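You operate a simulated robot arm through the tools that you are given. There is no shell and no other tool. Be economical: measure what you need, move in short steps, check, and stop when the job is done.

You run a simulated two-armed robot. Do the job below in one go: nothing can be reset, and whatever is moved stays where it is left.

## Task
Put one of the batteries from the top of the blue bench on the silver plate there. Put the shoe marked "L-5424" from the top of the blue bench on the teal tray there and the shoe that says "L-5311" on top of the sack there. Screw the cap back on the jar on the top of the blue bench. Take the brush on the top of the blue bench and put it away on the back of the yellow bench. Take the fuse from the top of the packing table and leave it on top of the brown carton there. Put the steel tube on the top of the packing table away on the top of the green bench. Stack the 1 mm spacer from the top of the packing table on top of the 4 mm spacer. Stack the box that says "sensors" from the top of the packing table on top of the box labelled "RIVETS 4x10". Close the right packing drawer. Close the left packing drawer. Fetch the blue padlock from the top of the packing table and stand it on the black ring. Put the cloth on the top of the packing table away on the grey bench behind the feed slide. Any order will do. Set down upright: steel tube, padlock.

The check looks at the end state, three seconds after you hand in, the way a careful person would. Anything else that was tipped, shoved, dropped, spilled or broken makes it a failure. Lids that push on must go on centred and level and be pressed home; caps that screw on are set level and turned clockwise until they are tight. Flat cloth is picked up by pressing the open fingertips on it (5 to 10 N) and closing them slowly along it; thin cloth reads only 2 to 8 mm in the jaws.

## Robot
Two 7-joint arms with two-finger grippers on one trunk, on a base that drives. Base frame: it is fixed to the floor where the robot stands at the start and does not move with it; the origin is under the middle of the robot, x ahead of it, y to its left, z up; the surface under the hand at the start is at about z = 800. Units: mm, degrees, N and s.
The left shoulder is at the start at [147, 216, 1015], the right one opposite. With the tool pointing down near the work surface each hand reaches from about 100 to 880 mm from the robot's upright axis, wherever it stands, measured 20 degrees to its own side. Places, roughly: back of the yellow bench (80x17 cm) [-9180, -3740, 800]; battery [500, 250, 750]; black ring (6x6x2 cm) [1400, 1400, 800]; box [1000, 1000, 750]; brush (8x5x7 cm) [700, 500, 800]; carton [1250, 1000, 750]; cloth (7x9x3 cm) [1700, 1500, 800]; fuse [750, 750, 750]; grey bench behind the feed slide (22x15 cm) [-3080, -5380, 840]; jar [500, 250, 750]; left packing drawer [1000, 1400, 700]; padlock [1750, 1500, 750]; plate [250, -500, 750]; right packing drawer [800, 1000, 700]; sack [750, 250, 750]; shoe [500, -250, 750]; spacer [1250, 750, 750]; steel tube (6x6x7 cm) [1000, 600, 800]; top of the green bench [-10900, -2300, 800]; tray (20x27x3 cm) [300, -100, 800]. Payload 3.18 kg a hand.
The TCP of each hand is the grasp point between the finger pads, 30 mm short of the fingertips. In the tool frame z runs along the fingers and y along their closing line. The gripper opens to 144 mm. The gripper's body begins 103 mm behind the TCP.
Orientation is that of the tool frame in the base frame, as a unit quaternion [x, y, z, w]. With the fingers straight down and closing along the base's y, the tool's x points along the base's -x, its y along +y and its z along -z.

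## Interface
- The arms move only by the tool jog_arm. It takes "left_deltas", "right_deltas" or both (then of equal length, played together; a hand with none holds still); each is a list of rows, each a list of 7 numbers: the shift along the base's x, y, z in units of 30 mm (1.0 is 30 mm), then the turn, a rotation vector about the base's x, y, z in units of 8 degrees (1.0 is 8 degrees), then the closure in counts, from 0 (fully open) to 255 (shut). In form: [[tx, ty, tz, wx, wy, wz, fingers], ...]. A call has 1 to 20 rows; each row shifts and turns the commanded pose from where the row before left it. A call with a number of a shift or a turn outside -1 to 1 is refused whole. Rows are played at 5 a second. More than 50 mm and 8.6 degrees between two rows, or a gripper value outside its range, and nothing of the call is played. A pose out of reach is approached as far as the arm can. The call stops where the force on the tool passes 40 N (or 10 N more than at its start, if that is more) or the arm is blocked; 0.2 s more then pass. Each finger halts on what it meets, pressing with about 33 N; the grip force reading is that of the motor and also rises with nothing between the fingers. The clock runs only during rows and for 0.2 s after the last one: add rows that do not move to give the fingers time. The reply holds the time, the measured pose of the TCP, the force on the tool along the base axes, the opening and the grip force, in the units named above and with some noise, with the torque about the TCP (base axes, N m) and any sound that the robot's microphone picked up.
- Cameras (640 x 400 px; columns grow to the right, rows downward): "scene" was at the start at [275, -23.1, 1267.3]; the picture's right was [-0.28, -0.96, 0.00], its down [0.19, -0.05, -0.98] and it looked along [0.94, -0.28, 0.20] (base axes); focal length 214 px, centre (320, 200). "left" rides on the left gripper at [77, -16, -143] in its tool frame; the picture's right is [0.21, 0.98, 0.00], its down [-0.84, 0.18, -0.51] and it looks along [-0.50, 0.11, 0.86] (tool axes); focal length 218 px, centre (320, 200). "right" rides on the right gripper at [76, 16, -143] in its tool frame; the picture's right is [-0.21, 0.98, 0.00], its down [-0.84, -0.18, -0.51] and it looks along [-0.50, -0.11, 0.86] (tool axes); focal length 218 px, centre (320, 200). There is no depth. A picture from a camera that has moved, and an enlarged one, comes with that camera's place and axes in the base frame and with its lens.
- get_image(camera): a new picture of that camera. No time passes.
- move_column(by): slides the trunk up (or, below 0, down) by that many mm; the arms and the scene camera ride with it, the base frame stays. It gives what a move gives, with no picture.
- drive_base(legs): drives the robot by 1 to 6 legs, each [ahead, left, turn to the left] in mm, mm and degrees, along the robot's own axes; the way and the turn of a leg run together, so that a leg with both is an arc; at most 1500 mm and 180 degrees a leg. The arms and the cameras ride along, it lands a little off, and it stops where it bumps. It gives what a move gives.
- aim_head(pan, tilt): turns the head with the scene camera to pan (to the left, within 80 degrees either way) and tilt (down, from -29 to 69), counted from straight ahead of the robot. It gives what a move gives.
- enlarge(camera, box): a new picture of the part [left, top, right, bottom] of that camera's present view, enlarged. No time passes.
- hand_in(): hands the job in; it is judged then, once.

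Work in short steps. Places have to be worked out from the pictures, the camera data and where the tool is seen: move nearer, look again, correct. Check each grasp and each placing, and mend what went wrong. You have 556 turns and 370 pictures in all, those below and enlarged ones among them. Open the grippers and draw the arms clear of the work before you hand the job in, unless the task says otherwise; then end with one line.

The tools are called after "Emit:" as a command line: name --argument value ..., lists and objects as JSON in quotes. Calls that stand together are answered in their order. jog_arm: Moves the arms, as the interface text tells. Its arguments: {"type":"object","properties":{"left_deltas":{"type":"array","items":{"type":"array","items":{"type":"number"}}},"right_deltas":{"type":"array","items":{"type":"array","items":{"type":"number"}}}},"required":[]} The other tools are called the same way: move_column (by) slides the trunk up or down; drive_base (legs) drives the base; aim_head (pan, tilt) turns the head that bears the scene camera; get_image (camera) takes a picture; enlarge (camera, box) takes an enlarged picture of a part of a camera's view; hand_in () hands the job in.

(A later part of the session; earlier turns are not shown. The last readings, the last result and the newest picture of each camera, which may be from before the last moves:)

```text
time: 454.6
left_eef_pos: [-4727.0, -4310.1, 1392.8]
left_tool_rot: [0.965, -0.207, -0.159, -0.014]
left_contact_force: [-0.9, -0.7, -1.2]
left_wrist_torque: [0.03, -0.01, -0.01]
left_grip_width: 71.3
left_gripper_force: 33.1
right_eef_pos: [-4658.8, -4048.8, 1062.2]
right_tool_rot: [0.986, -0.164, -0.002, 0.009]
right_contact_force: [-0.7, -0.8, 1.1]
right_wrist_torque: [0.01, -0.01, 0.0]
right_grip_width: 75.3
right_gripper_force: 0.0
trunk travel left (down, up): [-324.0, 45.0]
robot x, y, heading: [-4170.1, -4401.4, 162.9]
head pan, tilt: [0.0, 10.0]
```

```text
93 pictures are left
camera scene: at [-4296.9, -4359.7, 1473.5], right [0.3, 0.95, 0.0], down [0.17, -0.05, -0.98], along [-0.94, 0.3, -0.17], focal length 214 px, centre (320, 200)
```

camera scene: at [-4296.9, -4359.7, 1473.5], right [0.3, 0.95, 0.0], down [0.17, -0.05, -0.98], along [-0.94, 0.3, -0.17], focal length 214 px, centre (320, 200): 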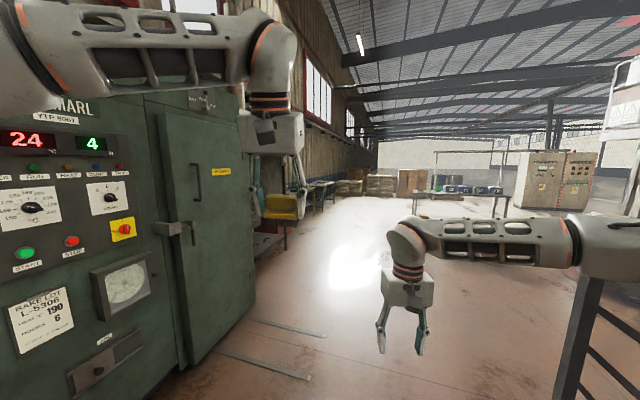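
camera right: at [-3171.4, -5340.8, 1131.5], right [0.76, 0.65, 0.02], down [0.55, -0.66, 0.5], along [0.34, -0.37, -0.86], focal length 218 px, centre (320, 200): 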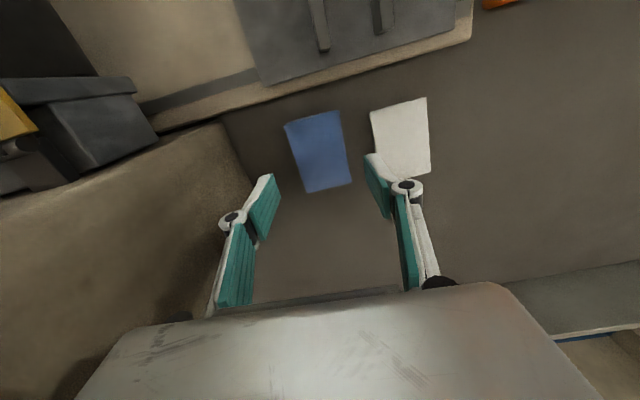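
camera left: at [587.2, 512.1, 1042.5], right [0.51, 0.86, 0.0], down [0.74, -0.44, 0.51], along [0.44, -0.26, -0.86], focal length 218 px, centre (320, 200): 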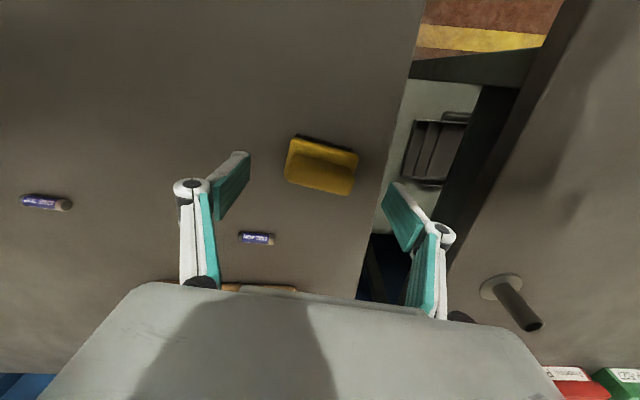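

Leg was too long; I split it.

Emit:
drive_base --legs '[[1200, -80, 0], [1400, 0, 0]]'

Emit:
get_image --camera "scene"

```text
time: 467.1
left_eef_pos: [-7168.1, -3474.7, 1392.9]
left_tool_rot: [0.966, -0.203, -0.16, -0.012]
left_contact_force: [0.3, 0.0, -1.1]
left_wrist_torque: [0.0, -0.01, 0.0]
left_grip_width: 71.1
left_gripper_force: 32.9
right_eef_pos: [-7101.9, -3210.9, 1061.3]
right_tool_rot: [0.987, -0.161, -0.001, 0.009]
right_contact_force: [-0.4, 0.0, 0.0]
right_wrist_torque: [-0.03, 0.0, -0.02]
right_grip_width: 75.0
right_gripper_force: 0.1
trunk travel left (down, up): [-324.0, 45.0]
robot x, y, heading: [-6610.6, -3561.0, 163.2]
head pan, tilt: [0.0, 10.0]
```

```text
92 pictures are left
camera scene: at [-6737.8, -3520.5, 1473.5], right [0.29, 0.96, 0.0], down [0.17, -0.05, -0.98], along [-0.94, 0.29, -0.17], focal length 214 px, centre (320, 200)
```

scene: 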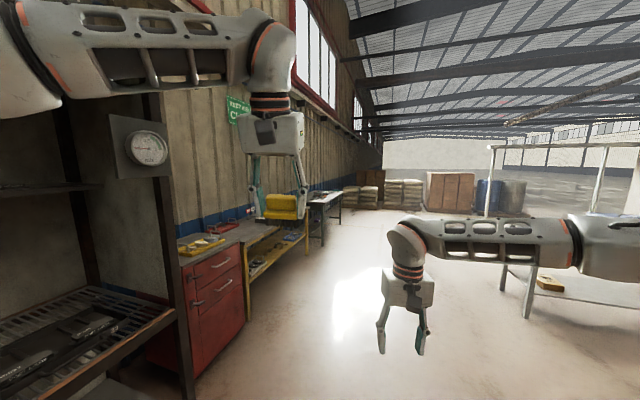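

The yellow bench is on the left along the wall. Align with the wall (144°), drive 2.1 m, and turn to face it.

Emit:
drive_base --legs '[[0, 0, -19.2], [1100, 0, 0], [1000, 0, 0], [0, 0, 90]]'

Emit:
aim_head --pan 0 --tilt 30

Emit:
get_image --camera "scene"

```text
time: 482.4
left_eef_pos: [-8587.2, -2768.5, 1392.1]
left_tool_rot: [0.919, 0.359, -0.14, 0.076]
left_contact_force: [0.9, 0.0, -1.3]
left_wrist_torque: [0.02, -0.03, -0.02]
left_grip_width: 71.6
left_gripper_force: 33.3
right_eef_pos: [-8801.4, -2603.0, 1061.9]
right_tool_rot: [0.913, 0.407, 0.004, 0.008]
right_contact_force: [0.3, -0.1, 0.5]
right_wrist_torque: [0.0, 0.05, 0.03]
right_grip_width: 75.2
right_gripper_force: 0.0
trunk travel left (down, up): [-324.0, 45.0]
robot x, y, heading: [-8288.4, -2291.8, -130.6]
head pan, tilt: [0.0, 10.0]
```

```text
time: 483.2
left_eef_pos: [-8587.7, -2768.7, 1393.4]
left_tool_rot: [0.92, 0.359, -0.14, 0.076]
left_contact_force: [-0.4, -0.4, -0.7]
left_wrist_torque: [0.01, -0.05, -0.01]
left_grip_width: 71.4
left_gripper_force: 33.3
right_eef_pos: [-8801.5, -2603.6, 1062.4]
right_tool_rot: [0.914, 0.407, 0.004, 0.007]
right_contact_force: [-0.3, -0.6, 0.4]
right_wrist_torque: [-0.04, 0.0, -0.01]
right_grip_width: 75.3
right_gripper_force: 0.1
trunk travel left (down, up): [-324.0, 45.0]
robot x, y, heading: [-8286.7, -2295.3, -130.5]
head pan, tilt: [0.0, 30.0]
```

```text
91 pictures are left
camera scene: at [-8370.7, -2391.3, 1441.2], right [-0.76, 0.65, 0.0], down [0.32, 0.38, -0.87], along [-0.56, -0.66, -0.5], focal length 214 px, centre (320, 200)
```

scene: 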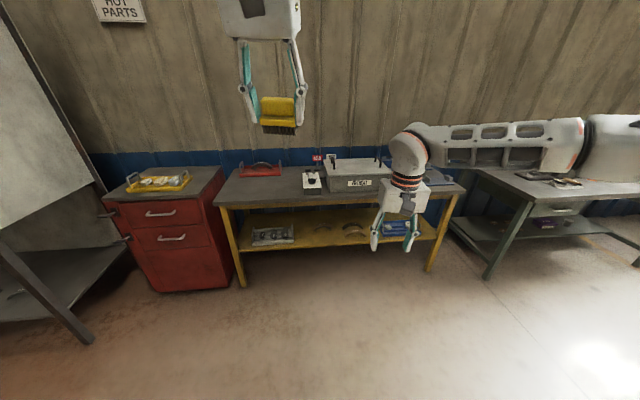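

Emit:
enlarge --camera "scene" --box '[200, 130, 440, 220]'

```text
2.67 times, centred on (320, 175) of scene
camera zoom: at [-8370.7, -2391.3, 1441.2], right [-0.76, 0.65, 0.0], down [0.32, 0.38, -0.87], along [-0.56, -0.66, -0.5], focal length 572 px, centre (320, 267)
```

zoom: 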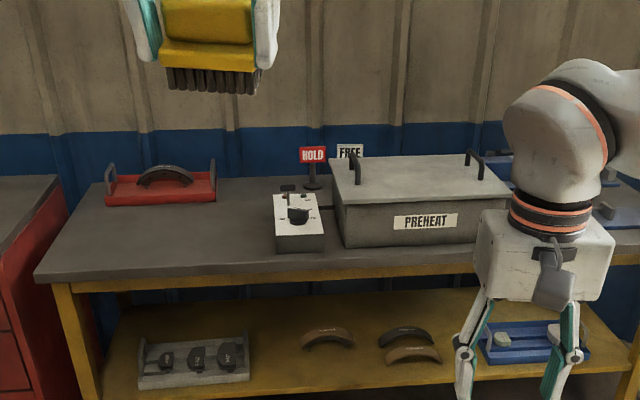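

There is free room at the back between the red tray and the HOLD sign, about (-9209,-3709). I level and lower the left hand, retract and raise the right, lower the trunk 120, then approach.

Emit:
jog_arm --left_deltas '[[0, 0, -1, 0.583, -0.49, 0, 255], [0, 0, -1, 0.583, -0.49, 0, 255], [0, 0, -1, 0.583, -0.49, 0, 255], [0, 0, 0, 0, 0, 0, 255], [0, 0, 0, 0, 0, 0, 255], [0, 0, 0, 0, 0, 0, 255], [0, 0, 0, 0, 0, 0, 255], [0, 0, 0, 0, 0, 0, 255]]' --right_deltas '[[0.6, 0.7, 0.7, 0, 0, 0, 122], [0.6, 0.7, 0.7, 0, 0, 0, 122], [0.6, 0.7, 0.7, 0, 0, 0, 122], [0.6, 0.7, 0.7, 0, 0, 0, 122], [0.6, 0.7, 0.7, 0, 0, 0, 122], [0.6, 0.7, 0.7, 0, 0, 0, 122], [0.6, 0.7, 0.7, 0, 0, 0, 122], [0.6, 0.7, 0.7, 0, 0, 0, 122]]'

Emit:
move_column --by -120

Emit:
drive_base --legs '[[0, -90, 4.5], [900, 0, 0]]'

Emit:
aim_head --pan 10 --tilt 45

Emit:
get_image --camera "scene"

```text
time: 485.0
left_eef_pos: [-8554.4, -2790.7, 1336.7]
left_tool_rot: [0.913, 0.395, -0.09, 0.043]
left_contact_force: [-0.7, 0.7, -0.8]
left_wrist_torque: [0.0, 0.03, 0.01]
left_grip_width: 71.4
left_gripper_force: 33.3
left hand out of reach, approached as far as the arm can: row 1, 2, 3
right_eef_pos: [-8657.4, -2434.9, 1232.5]
right_tool_rot: [0.913, 0.407, 0.003, 0.007]
right_contact_force: [0.4, 0.3, -0.6]
right_wrist_torque: [-0.03, 0.01, 0.01]
right_grip_width: 75.4
right_gripper_force: 0.0
trunk travel left (down, up): [-324.0, 45.0]
robot x, y, heading: [-8285.7, -2294.3, -130.5]
head pan, tilt: [0.0, 30.0]
```

```text
time: 486.5
left_eef_pos: [-8555.4, -2791.9, 1220.1]
left_tool_rot: [0.913, 0.395, -0.09, 0.043]
left_contact_force: [-0.8, 0.4, -1.3]
left_wrist_torque: [-0.03, -0.03, -0.05]
left_grip_width: 71.1
left_gripper_force: 32.7
right_eef_pos: [-8656.0, -2435.6, 1111.6]
right_tool_rot: [0.913, 0.407, 0.003, 0.008]
right_contact_force: [0.5, 0.1, -0.5]
right_wrist_torque: [-0.01, 0.02, 0.03]
right_grip_width: 75.0
right_gripper_force: 0.0
trunk travel left (down, up): [-204.0, 165.0]
robot x, y, heading: [-8289.7, -2294.8, -130.1]
head pan, tilt: [0.0, 30.0]
```

```text
time: 492.4
left_eef_pos: [-9140.9, -3492.7, 1216.3]
left_tool_rot: [0.9, 0.424, -0.088, 0.045]
left_contact_force: [-0.5, -0.4, -2.3]
left_wrist_torque: [0.04, -0.05, 0.01]
left_grip_width: 71.2
left_gripper_force: 32.9
right_eef_pos: [-9264.1, -3143.8, 1110.3]
right_tool_rot: [0.9, 0.437, 0.004, 0.008]
right_contact_force: [-0.1, 0.4, -0.3]
right_wrist_torque: [0.03, 0.01, 0.01]
right_grip_width: 75.0
right_gripper_force: 0.0
trunk travel left (down, up): [-204.0, 165.0]
robot x, y, heading: [-8898.5, -2977.5, -126.8]
head pan, tilt: [0.0, 30.0]
```

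```text
time: 493.1
left_eef_pos: [-9140.2, -3494.4, 1218.1]
left_tool_rot: [0.9, 0.424, -0.088, 0.045]
left_contact_force: [0.8, 1.2, -1.0]
left_wrist_torque: [-0.01, 0.0, -0.02]
left_grip_width: 71.3
left_gripper_force: 32.9
right_eef_pos: [-9263.6, -3144.2, 1111.1]
right_tool_rot: [0.9, 0.437, 0.004, 0.008]
right_contact_force: [0.4, 0.6, 0.1]
right_wrist_torque: [-0.02, 0.01, 0.02]
right_grip_width: 75.3
right_gripper_force: 0.1
trunk travel left (down, up): [-204.0, 165.0]
robot x, y, heading: [-8900.4, -2979.9, -126.6]
head pan, tilt: [10.0, 45.0]
```

```text
89 pictures are left
camera scene: at [-8993.6, -3122.9, 1294.9], right [-0.89, 0.45, 0.0], down [0.32, 0.63, -0.71], along [-0.32, -0.63, -0.71], focal length 214 px, centre (320, 200)
```

scene: 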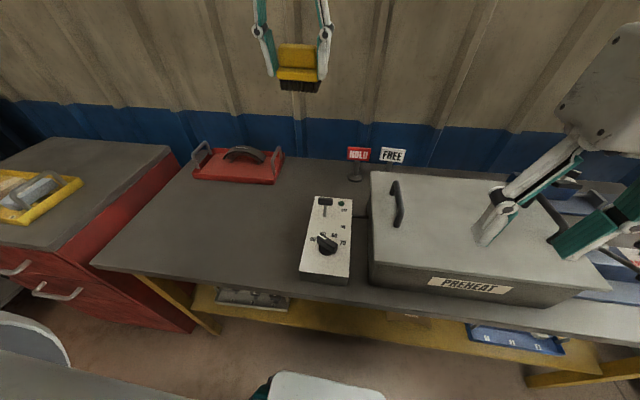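

Target spot about (-9229,-3706). Level the left hand and move over it while lowering to about 990.

Emit:
jog_arm --left_deltas '[[0, 0, -1, 0.56, -0.43, 0, 255], [0, 0, -1, 0.56, -0.43, 0, 255], [-0.37, -0.88, -1, 0, 0, 0, 255], [-0.37, -0.88, -1, 0, 0, 0, 255], [-0.37, -0.88, -1, 0, 0, 0, 255], [-0.37, -0.88, -1, 0, 0, 0, 255], [-0.37, -0.88, -1, 0, 0, 0, 255], [-0.37, -0.88, -0.5, 0, 0, 0, 255], [-0.37, -0.88, 0, 0, 0, 0, 255], [-0.37, -0.88, 0, 0, 0, 0, 255]]'

Emit:
get_image --camera "left"

Emit:
get_image --camera "scene"

```text
time: 495.3
left_eef_pos: [-9181.7, -3592.4, 1043.5]
left_tool_rot: [0.904, 0.426, 0.0, 0.001]
left_contact_force: [0.2, 0.2, -1.3]
left_wrist_torque: [-0.03, 0.02, -0.02]
left_grip_width: 71.3
left_gripper_force: 32.8
left hand out of reach, approached as far as the arm can: row 6, 7, 8, 9, 10
right_eef_pos: [-9263.3, -3143.0, 1110.2]
right_tool_rot: [0.9, 0.436, 0.005, 0.008]
right_contact_force: [0.2, 0.1, 0.5]
right_wrist_torque: [-0.01, 0.01, 0.02]
right_grip_width: 75.1
right_gripper_force: 0.0
trunk travel left (down, up): [-204.0, 165.0]
robot x, y, heading: [-8901.9, -2979.3, -126.4]
head pan, tilt: [10.0, 45.0]
```

```text
88 pictures are left
camera left: at [-9144.7, -3522.1, 1186.3], right [0.89, -0.46, 0.0], down [-0.4, -0.76, 0.51], along [-0.24, -0.45, -0.86], focal length 218 px, centre (320, 200)
```

left: 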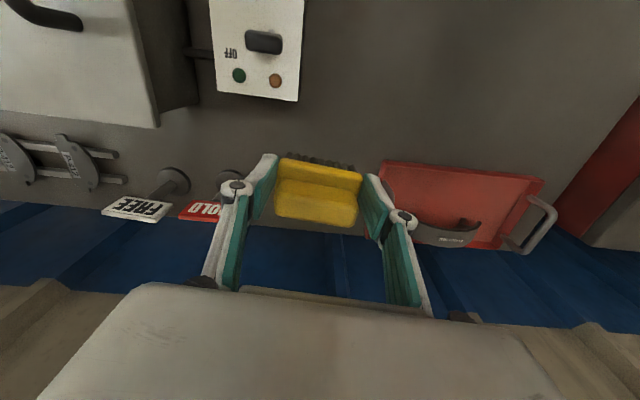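

```text
87 pictures are left
camera scene: at [-8993.7, -3123.0, 1294.8], right [-0.89, 0.45, 0.0], down [0.32, 0.63, -0.71], along [-0.32, -0.63, -0.71], focal length 214 px, centre (320, 200)
```

scene: 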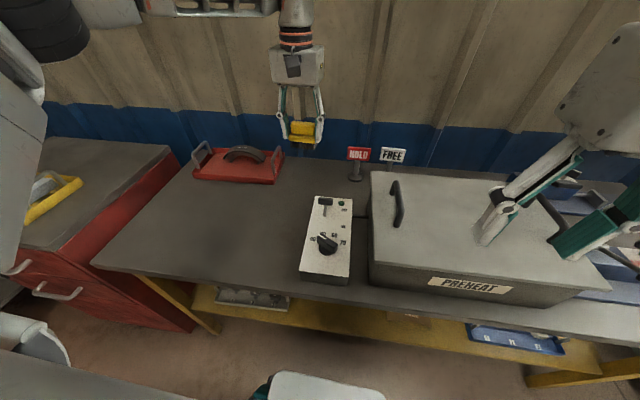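

Need 110 mm more toward the wall. Drive the base 70 mm forward and lower the hand.

Emit:
drive_base --legs '[[70, 0, 0]]'

Emit:
jog_arm --left_deltas '[[0, 0, -1, 0, 0, 0, 255], [0, 0, -1, 0, 0, 0, 255], [-0.5, -0.7, -0.5, 0, 0, 0, 255], [-0.4, -0.6, 0, 0, 0, 0, 255], [0, 0, 0, 0, 0, 0, 255]]'

Emit:
get_image --camera "left"

```text
time: 496.4
left_eef_pos: [-9223.6, -3649.2, 1043.7]
left_tool_rot: [0.905, 0.425, 0.0, 0.0]
left_contact_force: [0.4, 0.5, -1.6]
left_wrist_torque: [0.05, -0.04, -0.02]
left_grip_width: 71.2
left_gripper_force: 33.0
right_eef_pos: [-9306.8, -3200.5, 1110.1]
right_tool_rot: [0.9, 0.436, 0.005, 0.008]
right_contact_force: [-0.6, 0.7, -0.2]
right_wrist_torque: [0.03, -0.03, 0.0]
right_grip_width: 75.3
right_gripper_force: 0.0
trunk travel left (down, up): [-204.0, 165.0]
robot x, y, heading: [-8943.9, -3034.2, -126.8]
head pan, tilt: [10.0, 45.0]
```

```text
time: 497.6
left_eef_pos: [-9238.6, -3669.8, 970.1]
left_tool_rot: [0.905, 0.426, -0.001, 0.001]
left_contact_force: [-0.3, 0.0, -2.6]
left_wrist_torque: [0.01, -0.03, 0.02]
left_grip_width: 71.1
left_gripper_force: 32.8
left hand out of reach, approached as far as the arm can: row 4
right_eef_pos: [-9306.1, -3200.5, 1110.6]
right_tool_rot: [0.9, 0.436, 0.005, 0.008]
right_contact_force: [-0.9, -0.1, -0.3]
right_wrist_torque: [0.01, -0.03, -0.01]
right_grip_width: 75.2
right_gripper_force: 0.1
trunk travel left (down, up): [-204.0, 165.0]
robot x, y, heading: [-8945.3, -3029.5, -126.4]
head pan, tilt: [10.0, 45.0]
```

```text
86 pictures are left
camera left: at [-9202.0, -3599.7, 1111.6], right [0.89, -0.46, 0.0], down [-0.4, -0.76, 0.51], along [-0.24, -0.45, -0.86], focal length 218 px, centre (320, 200)
```

left: 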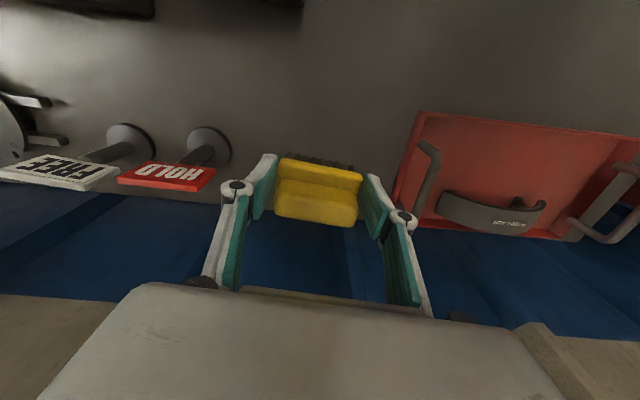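

Position is good. Lower the brush to the bench.

Emit:
jog_arm --left_deltas '[[0, 0, -1, 0, 0, 0, 255], [0, 0, -1, 0, 0, 0, 255], [0, 0, -1, 0, 0, 0, 255], [0, 0, 0, 0, 0, 0, 255]]'

Emit:
jog_arm --left_deltas '[[0, 0, -0.3, 0, 0, 0, 255], [0, 0, -0.15, 0, 0, 0, 255], [0, 0, 0, 0, 0, 0, 255]]'

Emit:
get_image --camera "left"

```text
time: 498.6
left_eef_pos: [-9238.7, -3669.7, 879.2]
left_tool_rot: [0.905, 0.426, -0.001, 0.0]
left_contact_force: [-0.1, 0.6, -0.3]
left_wrist_torque: [0.03, 0.02, 0.01]
left_grip_width: 71.4
left_gripper_force: 32.9
right_eef_pos: [-9306.5, -3199.6, 1110.7]
right_tool_rot: [0.9, 0.437, 0.005, 0.008]
right_contact_force: [-0.1, 0.2, -0.5]
right_wrist_torque: [-0.04, -0.01, 0.02]
right_grip_width: 75.1
right_gripper_force: 0.1
trunk travel left (down, up): [-204.0, 165.0]
robot x, y, heading: [-8944.9, -3032.9, -126.9]
head pan, tilt: [10.0, 45.0]
```

```text
time: 499.4
left_eef_pos: [-9238.5, -3671.1, 865.0]
left_tool_rot: [0.904, 0.427, -0.002, 0.002]
left_contact_force: [0.3, 0.6, -1.9]
left_wrist_torque: [0.01, 0.0, 0.02]
left_grip_width: 71.4
left_gripper_force: 33.2
right_eef_pos: [-9305.7, -3199.8, 1110.1]
right_tool_rot: [0.9, 0.436, 0.004, 0.008]
right_contact_force: [0.4, 0.4, -0.8]
right_wrist_torque: [0.01, -0.04, 0.0]
right_grip_width: 75.4
right_gripper_force: 0.0
trunk travel left (down, up): [-204.0, 165.0]
robot x, y, heading: [-8947.9, -3034.4, -127.1]
head pan, tilt: [10.0, 45.0]
```

```text
85 pictures are left
camera left: at [-9201.7, -3599.4, 1009.0], right [0.89, -0.46, 0.0], down [-0.4, -0.76, 0.51], along [-0.24, -0.45, -0.86], focal length 218 px, centre (320, 200)
```

left: 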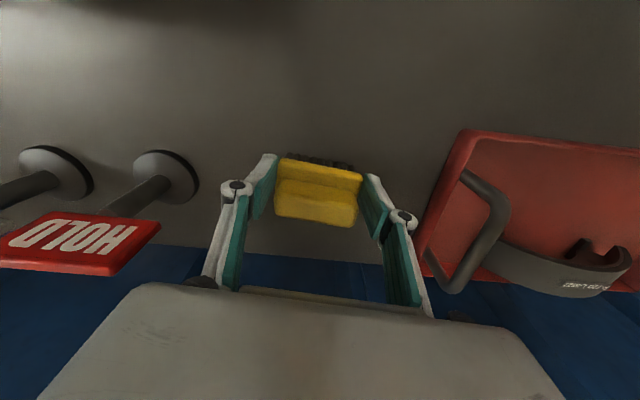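

Emit:
jog_arm --left_deltas '[[0, 0, -0.15, 0, 0, 0, 255], [0, 0, -0.15, 0, 0, 0, 255], [0, 0, 0, 0, 0, 0, 255]]'

Emit:
jog_arm --left_deltas '[[0, 0, -0.15, 0, 0, 0, 255], [0, 0, 0, 0, 0, 0, 255]]'

```text
time: 500.1
left_eef_pos: [-9237.8, -3670.5, 856.9]
left_tool_rot: [0.904, 0.427, -0.002, 0.0]
left_contact_force: [-0.3, -0.1, -1.2]
left_wrist_torque: [0.0, 0.03, -0.03]
left_grip_width: 71.3
left_gripper_force: 33.4
right_eef_pos: [-9305.0, -3200.2, 1110.7]
right_tool_rot: [0.9, 0.436, 0.003, 0.007]
right_contact_force: [-0.3, 0.1, 0.9]
right_wrist_torque: [0.02, 0.01, 0.01]
right_grip_width: 75.0
right_gripper_force: 0.0
trunk travel left (down, up): [-204.0, 165.0]
robot x, y, heading: [-8945.4, -3030.2, -126.9]
head pan, tilt: [10.0, 45.0]
```

```text
time: 500.8
left_eef_pos: [-9237.7, -3670.3, 852.3]
left_tool_rot: [0.904, 0.427, -0.002, 0.001]
left_contact_force: [0.7, -0.2, 2.6]
left_wrist_torque: [-0.01, 0.15, 0.0]
left_grip_width: 71.4
left_gripper_force: 32.7
right_eef_pos: [-9305.2, -3200.1, 1111.1]
right_tool_rot: [0.9, 0.436, 0.004, 0.008]
right_contact_force: [1.0, -0.2, -0.2]
right_wrist_torque: [0.01, 0.01, 0.0]
right_grip_width: 75.1
right_gripper_force: 0.0
trunk travel left (down, up): [-204.0, 165.0]
robot x, y, heading: [-8944.2, -3033.1, -126.8]
head pan, tilt: [10.0, 45.0]
```

Touching. One more millimetre, then open and rise.

Emit:
jog_arm --left_deltas '[[0, 0, -0.04, 0, 0, 0, 255], [0, 0, 0, 0, 0, 0, 122], [0, 0, 0, 0, 0, 0, 115], [0, 0, 0, 0, 0, 0, 105], [0, 0, 0.5, 0, 0, 0, 102], [0, 0, 1, 0, 0, 0, 102], [0, 0, 1, 0, 0, 0, 102], [0.3, 0.4, 1, 0, 0, 0, 102], [0.4, 0.6, 1, 0, 0, 0, 102]]'

Emit:
get_image --camera "left"

Emit:
get_image --camera "scene"

```text
time: 502.8
left_eef_pos: [-9213.3, -3639.9, 986.4]
left_tool_rot: [0.905, 0.426, -0.002, 0.0]
left_contact_force: [-0.5, 0.4, 0.4]
left_wrist_torque: [-0.01, 0.01, -0.01]
left_grip_width: 86.5
left_gripper_force: 0.1
right_eef_pos: [-9306.2, -3199.8, 1111.8]
right_tool_rot: [0.9, 0.436, 0.004, 0.008]
right_contact_force: [-0.3, -0.2, -0.7]
right_wrist_torque: [-0.03, 0.03, 0.0]
right_grip_width: 75.2
right_gripper_force: 0.1
trunk travel left (down, up): [-204.0, 165.0]
robot x, y, heading: [-8944.3, -3034.8, -127.0]
head pan, tilt: [10.0, 45.0]
```

```text
84 pictures are left
camera left: at [-9178.0, -3569.4, 1129.8], right [0.89, -0.46, 0.0], down [-0.4, -0.76, 0.51], along [-0.24, -0.45, -0.86], focal length 218 px, centre (320, 200)
```

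left: 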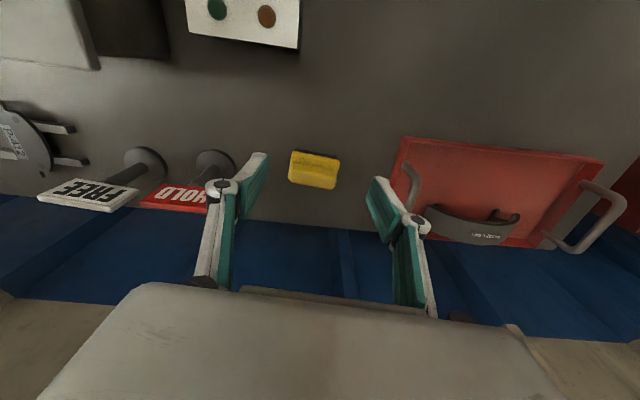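

```text
83 pictures are left
camera scene: at [-9035.5, -3178.9, 1295.1], right [-0.89, 0.45, 0.0], down [0.32, 0.63, -0.71], along [-0.32, -0.63, -0.71], focal length 214 px, centre (320, 200)
```

scene: 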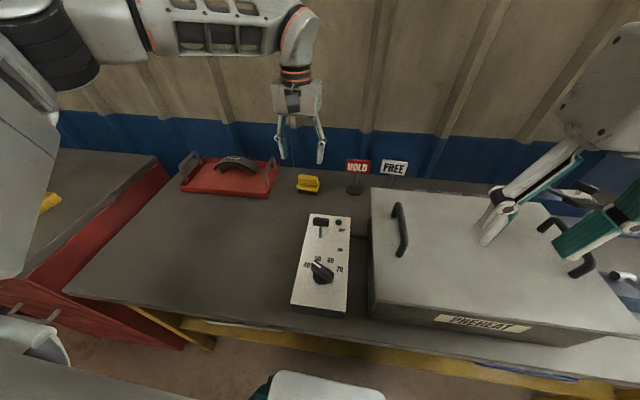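

The brush is at the back of the yellow bench. Now return for the steel tube: raise hand and trunk, back off and drive the route in reverse.

Emit:
jog_arm --left_deltas '[[0.4, 0.6, 1, 0, 0, 0, 102], [0.4, 0.6, 1, 0, 0, 0, 102], [0.4, 0.6, 1, 0, 0, 0, 102], [0.4, 0.6, 0.5, 0, 0, 0, 102]]'

Emit:
drive_base --legs '[[-700, 0, 0], [0, 0, 97.3], [1100, 0, 0], [1100, 0, 0], [0, 0, 10.5]]'

Emit:
move_column --by 120

Emit:
aim_head --pan 0 --tilt 12

Emit:
get_image --camera "scene"

```text
time: 503.8
left_eef_pos: [-9168.7, -3566.7, 1092.7]
left_tool_rot: [0.905, 0.426, -0.002, 0.002]
left_contact_force: [0.5, 0.4, -0.1]
left_wrist_torque: [-0.02, 0.0, 0.01]
left_grip_width: 86.5
left_gripper_force: 0.1
right_eef_pos: [-9305.8, -3199.1, 1109.8]
right_tool_rot: [0.9, 0.436, 0.004, 0.008]
right_contact_force: [-0.4, 0.3, 0.5]
right_wrist_torque: [0.03, 0.0, -0.01]
right_grip_width: 75.4
right_gripper_force: 0.0
trunk travel left (down, up): [-204.0, 165.0]
robot x, y, heading: [-8942.6, -3035.3, -126.9]
head pan, tilt: [10.0, 45.0]
```

```text
time: 522.8
left_eef_pos: [-6046.8, -3615.5, 1091.6]
left_tool_rot: [0.192, 0.981, 0.0, 0.001]
left_contact_force: [-0.1, -0.1, 0.7]
left_wrist_torque: [-0.03, 0.0, 0.07]
left_grip_width: 86.4
left_gripper_force: 0.0
right_eef_pos: [-6356.4, -3853.7, 1110.4]
right_tool_rot: [0.181, 0.983, 0.008, 0.002]
right_contact_force: [0.0, 0.1, 0.6]
right_wrist_torque: [-0.06, 0.0, 0.02]
right_grip_width: 75.0
right_gripper_force: 0.1
trunk travel left (down, up): [-204.0, 165.0]
robot x, y, heading: [-6623.7, -3556.7, -19.4]
head pan, tilt: [10.0, 45.0]
```

```text
time: 524.3
left_eef_pos: [-6046.7, -3614.7, 1211.7]
left_tool_rot: [0.191, 0.982, -0.001, 0.0]
left_contact_force: [1.1, 0.6, 0.5]
left_wrist_torque: [0.0, -0.02, 0.0]
left_grip_width: 86.5
left_gripper_force: 0.2
right_eef_pos: [-6355.6, -3855.1, 1230.0]
right_tool_rot: [0.181, 0.983, 0.009, 0.0]
right_contact_force: [0.5, -0.3, 0.6]
right_wrist_torque: [0.01, 0.03, -0.02]
right_grip_width: 75.4
right_gripper_force: 0.0
trunk travel left (down, up): [-324.0, 45.0]
robot x, y, heading: [-6625.7, -3559.7, -19.3]
head pan, tilt: [10.0, 45.0]
```

```text
time: 525.3
left_eef_pos: [-6047.9, -3614.7, 1211.2]
left_tool_rot: [0.191, 0.981, 0.0, 0.001]
left_contact_force: [0.2, 0.7, 0.3]
left_wrist_torque: [0.0, 0.0, 0.02]
left_grip_width: 86.4
left_gripper_force: 0.0
right_eef_pos: [-6356.9, -3855.3, 1231.9]
right_tool_rot: [0.182, 0.983, 0.009, 0.001]
right_contact_force: [0.3, 0.4, -0.1]
right_wrist_torque: [0.01, -0.01, 0.0]
right_grip_width: 75.2
right_gripper_force: 0.0
trunk travel left (down, up): [-324.0, 45.0]
robot x, y, heading: [-6624.2, -3563.4, -19.3]
head pan, tilt: [0.0, 12.0]
```

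```text
82 pictures are left
camera scene: at [-6496.8, -3604.1, 1470.1], right [-0.33, -0.94, 0.0], down [-0.2, 0.07, -0.98], along [0.92, -0.32, -0.21], focal length 214 px, centre (320, 200)
```

scene: 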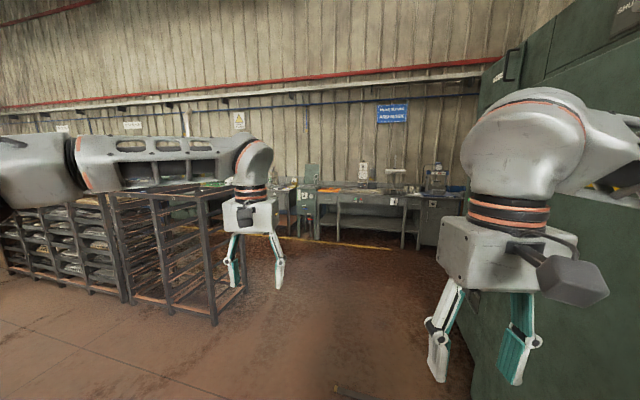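

Emit:
drive_base --legs '[[1200, 80, 0], [1300, 0, 0], [0, 0, 70], [1400, 0, 0]]'

Emit:
get_image --camera "scene"

```text
time: 547.2
left_eef_pos: [-3152.7, -2685.7, 1212.2]
left_tool_rot: [-0.419, 0.908, 0.001, 0.0]
left_contact_force: [0.3, 0.2, 0.0]
left_wrist_torque: [-0.01, 0.01, 0.0]
left_grip_width: 86.6
left_gripper_force: 0.0
right_eef_pos: [-3022.2, -3053.9, 1230.7]
right_tool_rot: [-0.426, 0.904, 0.008, -0.004]
right_contact_force: [-0.6, -0.1, -0.2]
right_wrist_torque: [-0.01, -0.02, 0.0]
right_grip_width: 75.2
right_gripper_force: 0.0
trunk travel left (down, up): [-324.0, 45.0]
robot x, y, heading: [-3385.1, -3213.1, 52.2]
head pan, tilt: [0.0, 12.0]
```

```text
81 pictures are left
camera scene: at [-3304.2, -3108.2, 1470.2], right [0.79, -0.61, 0.0], down [-0.13, -0.16, -0.98], along [0.6, 0.77, -0.21], focal length 214 px, centre (320, 200)
```

scene: 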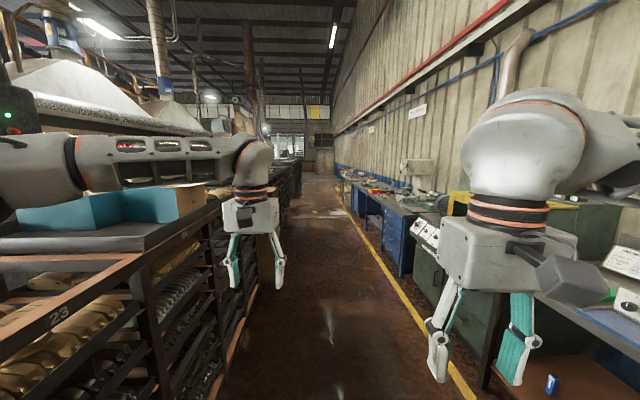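

Too near the rack; shift right 230, straighten, then ahead 2.8 m.

Emit:
drive_base --legs '[[0, -240, 1.7], [1400, 0, 0], [1200, 0, 0]]'

Emit:
get_image --camera "scene"

```text
time: 562.0
left_eef_pos: [-1515.1, -719.3, 1212.1]
left_tool_rot: [-0.442, 0.897, 0.001, 0.001]
left_contact_force: [0.2, -0.5, 0.5]
left_wrist_torque: [-0.07, 0.02, 0.03]
left_grip_width: 86.2
left_gripper_force: 0.1
right_eef_pos: [-1368.0, -1081.6, 1231.0]
right_tool_rot: [-0.451, 0.892, 0.008, -0.005]
right_contact_force: [0.0, 0.3, 0.1]
right_wrist_torque: [0.0, -0.01, 0.03]
right_grip_width: 75.1
right_gripper_force: 0.0
trunk travel left (down, up): [-324.0, 45.0]
robot x, y, heading: [-1723.5, -1260.3, 55.0]
head pan, tilt: [0.0, 12.0]
```

```text
80 pictures are left
camera scene: at [-1645.4, -1149.8, 1470.2], right [0.82, -0.57, 0.0], down [-0.12, -0.17, -0.98], along [0.56, 0.8, -0.21], focal length 214 px, centre (320, 200)
```

scene: 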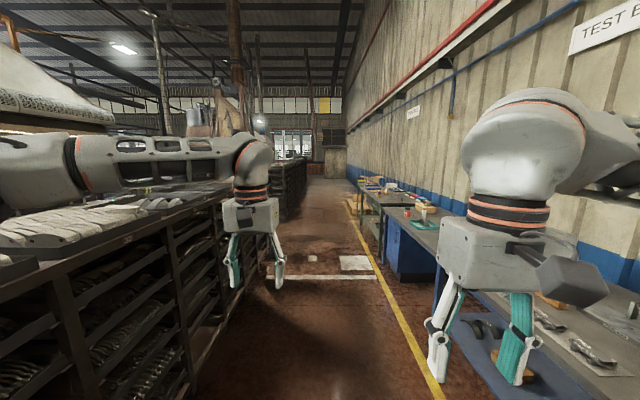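

Clear ahead. Drive 3.15 m and turn to face the packing table.

Emit:
drive_base --legs '[[1500, -20, -1], [1450, 0, 0], [200, 0, 0], [0, 0, -90]]'

Emit:
move_column --by -220

Emit:
aim_head --pan 0 --tilt 40

Emit:
get_image --camera "scene"

```text
refused: leg 1 is longer than a leg can be; nothing moved
```

```text
time: 564.3
left_eef_pos: [-1516.5, -720.4, 994.1]
left_tool_rot: [-0.441, 0.897, 0.001, 0.004]
left_contact_force: [0.1, -0.3, 0.4]
left_wrist_torque: [0.04, -0.03, 0.0]
left_grip_width: 86.5
left_gripper_force: 0.1
right_eef_pos: [-1368.5, -1083.3, 1011.6]
right_tool_rot: [-0.451, 0.893, 0.008, -0.003]
right_contact_force: [0.3, -1.1, 0.5]
right_wrist_torque: [0.05, -0.04, 0.01]
right_grip_width: 75.1
right_gripper_force: 0.0
trunk travel left (down, up): [-104.0, 265.0]
robot x, y, heading: [-1724.2, -1260.6, 55.0]
head pan, tilt: [0.0, 12.0]
```

```text
time: 565.2
left_eef_pos: [-1516.5, -719.4, 992.5]
left_tool_rot: [-0.442, 0.897, 0.001, 0.001]
left_contact_force: [-0.2, 0.8, -0.9]
left_wrist_torque: [0.0, 0.0, 0.0]
left_grip_width: 86.6
left_gripper_force: 0.0
right_eef_pos: [-1368.5, -1081.4, 1010.5]
right_tool_rot: [-0.45, 0.893, 0.008, -0.003]
right_contact_force: [-1.0, 0.8, -0.8]
right_wrist_torque: [0.0, 0.03, 0.02]
right_grip_width: 75.0
right_gripper_force: 0.0
trunk travel left (down, up): [-104.0, 265.0]
robot x, y, heading: [-1721.0, -1258.7, 55.4]
head pan, tilt: [0.0, 40.0]
```

```text
79 pictures are left
camera scene: at [-1562.4, -1030.8, 1186.9], right [0.82, -0.57, 0.0], down [-0.37, -0.53, -0.77], along [0.44, 0.63, -0.64], focal length 214 px, centre (320, 200)
```

scene: 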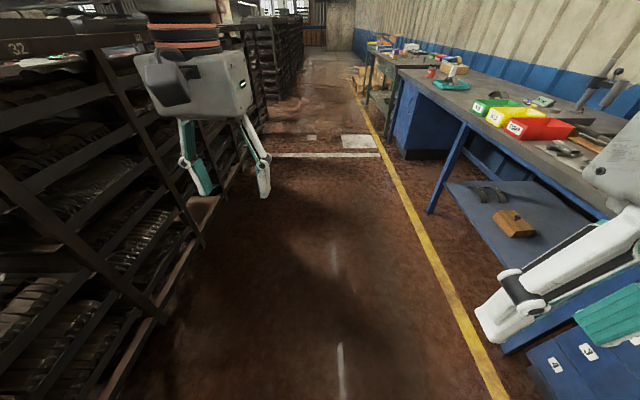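

The leg was refused (length), and the trunk went down; I raise it again and drive with legal legs.

Emit:
move_column --by 220

Emit:
drive_base --legs '[[0, -40, -1.5], [1500, 0, 0], [1450, 0, 0], [200, 0, 0], [0, 0, -90]]'

Emit:
move_column --by -220

Emit:
get_image --camera "scene"

```text
time: 567.6
left_eef_pos: [-1516.0, -719.0, 1212.6]
left_tool_rot: [-0.442, 0.897, 0.0, 0.001]
left_contact_force: [-0.8, -0.7, 0.2]
left_wrist_torque: [-0.02, -0.02, -0.01]
left_grip_width: 86.6
left_gripper_force: 0.1
right_eef_pos: [-1367.7, -1081.3, 1230.5]
right_tool_rot: [-0.451, 0.893, 0.007, -0.004]
right_contact_force: [-0.2, 0.6, 0.7]
right_wrist_torque: [0.02, 0.03, 0.02]
right_grip_width: 75.3
right_gripper_force: 0.1
trunk travel left (down, up): [-324.0, 45.0]
robot x, y, heading: [-1723.6, -1260.7, 55.3]
head pan, tilt: [0.0, 40.0]
```

```text
time: 587.5
left_eef_pos: [690.4, 1096.4, 1212.2]
left_tool_rot: [0.316, 0.949, 0.0, 0.001]
left_contact_force: [0.7, -0.2, 0.0]
left_wrist_torque: [0.02, 0.03, 0.02]
left_grip_width: 86.2
left_gripper_force: 0.1
right_eef_pos: [331.6, 944.1, 1230.7]
right_tool_rot: [0.307, 0.952, 0.008, 0.002]
right_contact_force: [0.2, -0.2, -0.5]
right_wrist_torque: [0.0, -0.02, -0.03]
right_grip_width: 75.3
right_gripper_force: 0.0
trunk travel left (down, up): [-324.0, 45.0]
robot x, y, heading: [150.7, 1298.4, -34.3]
head pan, tilt: [0.0, 40.0]
```

```text
time: 589.8
left_eef_pos: [690.6, 1095.6, 993.6]
left_tool_rot: [0.317, 0.949, -0.001, 0.003]
left_contact_force: [0.0, 0.7, 0.1]
left_wrist_torque: [0.0, -0.02, 0.0]
left_grip_width: 86.6
left_gripper_force: 0.1
right_eef_pos: [329.4, 942.8, 1012.5]
right_tool_rot: [0.307, 0.952, 0.008, 0.004]
right_contact_force: [0.3, -0.7, 0.0]
right_wrist_torque: [-0.02, -0.07, 0.0]
right_grip_width: 75.2
right_gripper_force: 0.2
trunk travel left (down, up): [-104.0, 265.0]
robot x, y, heading: [145.7, 1297.0, -33.9]
head pan, tilt: [0.0, 40.0]
```

```text
78 pictures are left
camera scene: at [378.5, 1140.2, 1187.4], right [-0.56, -0.83, 0.0], down [-0.53, 0.36, -0.77], along [0.63, -0.43, -0.64], focal length 214 px, centre (320, 200)
```

scene: 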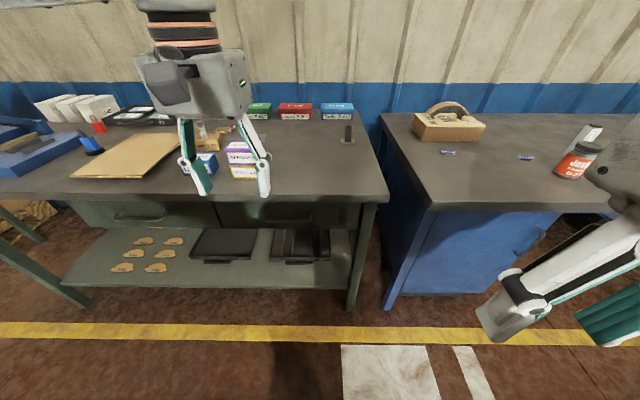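

Back at the packing table. Approach the tube at about (979,592).

Emit:
drive_base --legs '[[0, 20, -2.3], [400, 0, 0]]'

Emit:
get_image --camera "right"

Emit:
get_image --camera "scene"

```text
time: 592.8
left_eef_pos: [1013.6, 846.6, 992.9]
left_tool_rot: [0.339, 0.941, 0.0, 0.0]
left_contact_force: [1.2, 0.0, 0.3]
left_wrist_torque: [0.01, 0.0, -0.03]
left_grip_width: 86.3
left_gripper_force: 0.1
right_eef_pos: [647.7, 711.7, 1011.1]
right_tool_rot: [0.329, 0.944, 0.008, 0.002]
right_contact_force: [0.4, -0.5, 0.0]
right_wrist_torque: [-0.02, -0.01, 0.01]
right_grip_width: 75.2
right_gripper_force: 0.1
trunk travel left (down, up): [-104.0, 265.0]
robot x, y, heading: [485.3, 1072.9, -37.0]
head pan, tilt: [0.0, 40.0]
```

```text
77 pictures are left
camera right: at [595.7, 769.8, 1153.7], right [0.77, 0.64, 0.02], down [0.54, -0.67, 0.5], along [0.33, -0.38, -0.86], focal length 218 px, centre (320, 200)
```

right: 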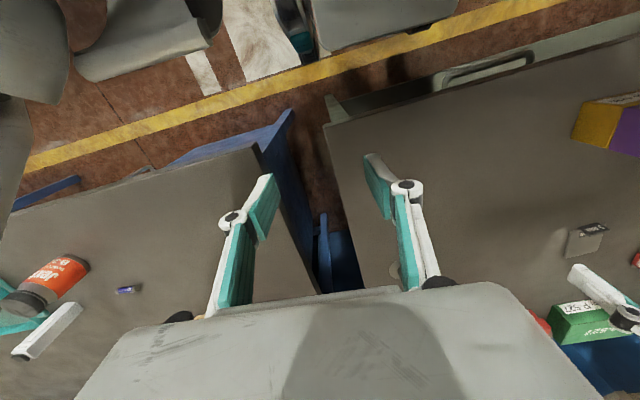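

```text
76 pictures are left
camera scene: at [705.3, 905.2, 1186.8], right [-0.6, -0.8, 0.0], down [-0.51, 0.39, -0.77], along [0.61, -0.46, -0.64], focal length 214 px, centre (320, 200)
```

scene: 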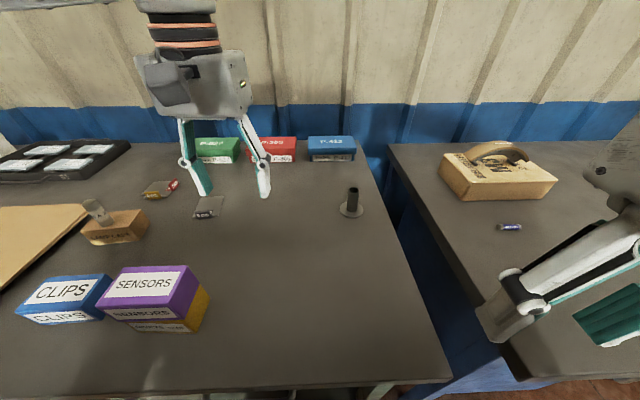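

Emit:
jog_arm --right_deltas '[[1, -0.35, 0, 0, 0, 0, 140], [1, -0.35, 0, 0, 0, 0, 140], [1, -0.35, 0, 0, 0, 0, 140], [1, -0.35, 0, 0, 0, 0, 140], [1, -0.35, 0, 0, 0, 0, 140], [1, -0.35, 0, 0, 0, 0, 140], [1, -0.35, 0, 0, 0, 0, 140], [1, -0.35, 0, 0, 0, 0, 140], [1, -0.35, 0, 0, 0, 0, 140], [1, -0.35, 0, 0, 0, 0, 140], [0.9, -0.35, -0.5, 0, 0, 0, 140], [0, 0, -0.5, 0, 0, 0, 140]]'

Emit:
get_image --camera "right"

Emit:
enlarge --camera "scene" --box '[60, 160, 220, 260]'

```text
time: 595.4
left_eef_pos: [1014.2, 847.1, 991.7]
left_tool_rot: [0.339, 0.941, 0.0, 0.002]
left_contact_force: [0.0, 0.2, -0.9]
left_wrist_torque: [-0.01, -0.01, -0.05]
left_grip_width: 86.4
left_gripper_force: 0.0
right_eef_pos: [974.7, 596.3, 980.7]
right_tool_rot: [0.329, 0.944, 0.007, 0.002]
right_contact_force: [-0.6, -0.3, 0.4]
right_wrist_torque: [0.0, -0.02, 0.01]
right_grip_width: 64.9
right_gripper_force: 0.1
trunk travel left (down, up): [-104.0, 265.0]
robot x, y, heading: [480.8, 1070.8, -36.7]
head pan, tilt: [0.0, 40.0]
```

```text
75 pictures are left
camera right: at [922.5, 654.7, 1124.8], right [0.77, 0.64, 0.02], down [0.54, -0.67, 0.5], along [0.33, -0.38, -0.86], focal length 218 px, centre (320, 200)
```

right: 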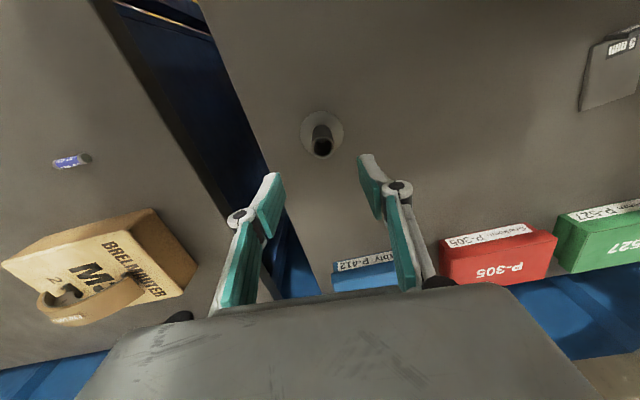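

```text
4.00 times, centred on (140, 210) of scene
camera zoom: at [704.9, 905.2, 1186.9], right [-0.6, -0.8, 0.0], down [-0.51, 0.39, -0.77], along [0.61, -0.46, -0.64], focal length 858 px, centre (1040, 160)
```

zoom: 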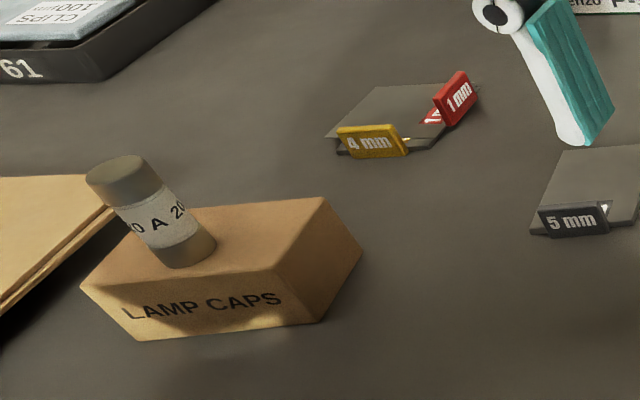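

Tube is ~10 mm nearer. Correct, descend to 905 and look again.

Emit:
jog_arm --right_deltas '[[-0.27, 0.2, -0.9, 0, 0, 0, 150], [0, 0, -0.9, 0, 0, 0, 150], [0, 0, -0.5, 0, 0, 0, 150], [0, 0, 0, 0, 0, 0, 150]]'

Emit:
get_image --camera "right"

```text
time: 596.4
left_eef_pos: [1014.2, 847.1, 991.8]
left_tool_rot: [0.338, 0.941, 0.0, 0.002]
left_contact_force: [0.7, -0.2, 0.5]
left_wrist_torque: [-0.01, 0.01, 0.02]
left_grip_width: 86.6
left_gripper_force: 0.0
right_eef_pos: [966.4, 602.7, 911.9]
right_tool_rot: [0.329, 0.944, 0.009, 0.003]
right_contact_force: [-0.2, -0.4, 1.3]
right_wrist_torque: [-0.01, -0.05, 0.02]
right_grip_width: 59.0
right_gripper_force: 0.1
trunk travel left (down, up): [-104.0, 265.0]
robot x, y, heading: [483.8, 1073.2, -36.9]
head pan, tilt: [0.0, 40.0]
```

```text
73 pictures are left
camera right: at [914.6, 661.4, 1055.6], right [0.77, 0.64, 0.02], down [0.54, -0.67, 0.5], along [0.33, -0.38, -0.86], focal length 218 px, centre (320, 200)
```

right: 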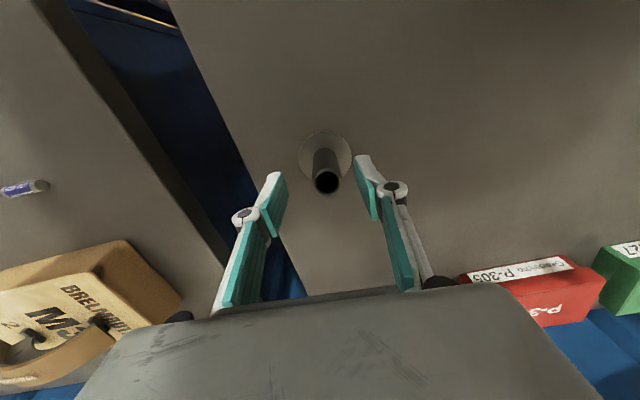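

Aligned. Descend to 868 and grip the tube.

Emit:
jog_arm --right_deltas '[[0.07, 0.09, -0.8, 0, 0, 0, 150], [0, 0, -0.65, 0, 0, 0, 150], [0, 0, 0, 0, 0, 0, 180], [0, 0, 0, 0, 0, 0, 200], [0, 0, 0, 0, 0, 0, 215], [0, 0, 0, 0, 0, 0, 255], [0, 0, 0, 0, 0, 0, 255]]'

Emit:
enlarge --camera "scene" --box '[280, 140, 440, 240]'

```text
time: 598.0
left_eef_pos: [1014.0, 848.4, 991.6]
left_tool_rot: [0.339, 0.941, -0.001, 0.001]
left_contact_force: [0.3, -1.3, -0.2]
left_wrist_torque: [0.04, 0.01, -0.01]
left_grip_width: 86.3
left_gripper_force: 0.1
right_eef_pos: [968.8, 604.6, 868.0]
right_tool_rot: [0.329, 0.944, 0.008, 0.004]
right_contact_force: [-0.4, 1.1, 1.6]
right_wrist_torque: [0.02, 0.04, -0.04]
right_grip_width: 26.4
right_gripper_force: 32.9
trunk travel left (down, up): [-104.0, 265.0]
robot x, y, heading: [485.1, 1073.0, -36.9]
head pan, tilt: [0.0, 40.0]
```

```text
4.00 times, centred on (360, 190) of scene
camera zoom: at [705.1, 905.5, 1186.9], right [-0.6, -0.8, 0.0], down [-0.51, 0.39, -0.77], along [0.61, -0.46, -0.64], focal length 858 px, centre (160, 240)
```

zoom: 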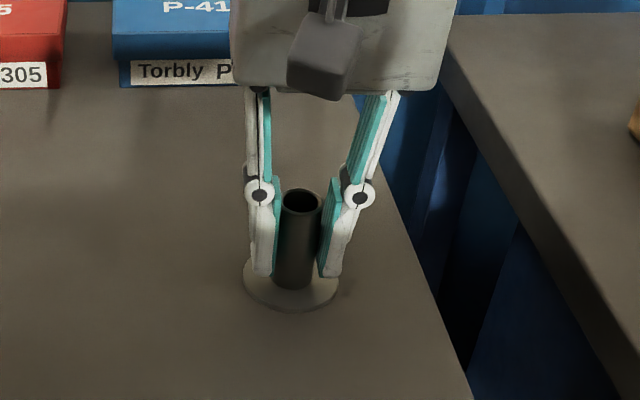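

Tube gripped (26 mm). Lift, raise the trunk, and back out.

Emit:
jog_arm --right_deltas '[[0, 0, 0.4, 0, 0, 0, 255], [0, 0, 1, 0, 0, 0, 255], [0, 0, 1, 0, 0, 0, 255], [0, 0, 1, 0, 0, 0, 255], [0, 0, 1, 0, 0, 0, 255]]'

Emit:
move_column --by 220

Emit:
drive_base --legs '[[-350, 0, 0], [0, 0, -90]]'

Emit:
aim_head --pan 0 --tilt 20

Emit:
get_image --camera "scene"

```text
time: 599.2
left_eef_pos: [1013.7, 847.2, 993.1]
left_tool_rot: [0.338, 0.941, 0.0, 0.001]
left_contact_force: [0.4, 0.0, 0.0]
left_wrist_torque: [0.0, 0.01, -0.03]
left_grip_width: 86.1
left_gripper_force: 0.0
right_eef_pos: [968.2, 603.1, 1000.8]
right_tool_rot: [0.329, 0.944, 0.008, 0.003]
right_contact_force: [-0.4, -0.3, -2.4]
right_wrist_torque: [-0.02, 0.01, -0.04]
right_grip_width: 26.5
right_gripper_force: 33.1
trunk travel left (down, up): [-104.0, 265.0]
robot x, y, heading: [481.7, 1072.0, -36.8]
head pan, tilt: [0.0, 40.0]
```

```text
time: 601.5
left_eef_pos: [1016.1, 845.4, 1211.0]
left_tool_rot: [0.338, 0.941, 0.0, 0.002]
left_contact_force: [0.0, 0.5, -0.1]
left_wrist_torque: [0.01, 0.0, -0.01]
left_grip_width: 86.2
left_gripper_force: 0.0
right_eef_pos: [911.4, 647.3, 1377.1]
right_tool_rot: [0.324, 0.936, -0.033, 0.131]
right_contact_force: [0.9, 0.3, -2.7]
right_wrist_torque: [0.02, 0.1, 0.0]
right_grip_width: 26.6
right_gripper_force: 33.4
trunk travel left (down, up): [-324.0, 45.0]
robot x, y, heading: [481.2, 1070.5, -37.0]
head pan, tilt: [0.0, 40.0]
```

```text
time: 607.6
left_eef_pos: [-15.7, 745.7, 1212.0]
left_tool_rot: [0.9, 0.435, -0.001, 0.0]
left_contact_force: [-0.6, -0.1, 0.1]
left_wrist_torque: [0.03, 0.01, -0.02]
left_grip_width: 86.4
left_gripper_force: 0.0
right_eef_pos: [-217.8, 844.6, 1378.0]
right_tool_rot: [0.887, 0.441, -0.117, 0.071]
right_contact_force: [0.6, 0.3, -3.2]
right_wrist_torque: [0.03, 0.0, 0.01]
right_grip_width: 26.6
right_gripper_force: 33.7
trunk travel left (down, up): [-324.0, 45.0]
robot x, y, heading: [202.6, 1284.4, -125.5]
head pan, tilt: [0.0, 40.0]
```

```text
time: 608.4
left_eef_pos: [-16.0, 745.7, 1212.0]
left_tool_rot: [0.901, 0.434, -0.002, 0.001]
left_contact_force: [0.5, 0.5, 0.5]
left_wrist_torque: [0.03, 0.0, 0.02]
left_grip_width: 86.4
left_gripper_force: 0.1
right_eef_pos: [-216.7, 845.2, 1377.9]
right_tool_rot: [0.887, 0.442, -0.115, 0.071]
right_contact_force: [0.4, 0.2, -2.5]
right_wrist_torque: [0.01, 0.0, -0.01]
right_grip_width: 26.2
right_gripper_force: 32.6
trunk travel left (down, up): [-324.0, 45.0]
robot x, y, heading: [197.8, 1281.3, -125.8]
head pan, tilt: [0.0, 20.0]
```

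```text
71 pictures are left
camera scene: at [122.4, 1175.1, 1457.1], right [-0.81, 0.58, 0.0], down [0.2, 0.28, -0.94], along [-0.55, -0.76, -0.34], focal length 214 px, centre (320, 200)
```

scene: 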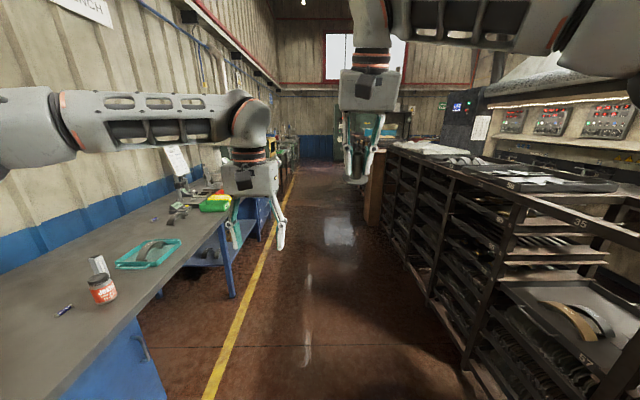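

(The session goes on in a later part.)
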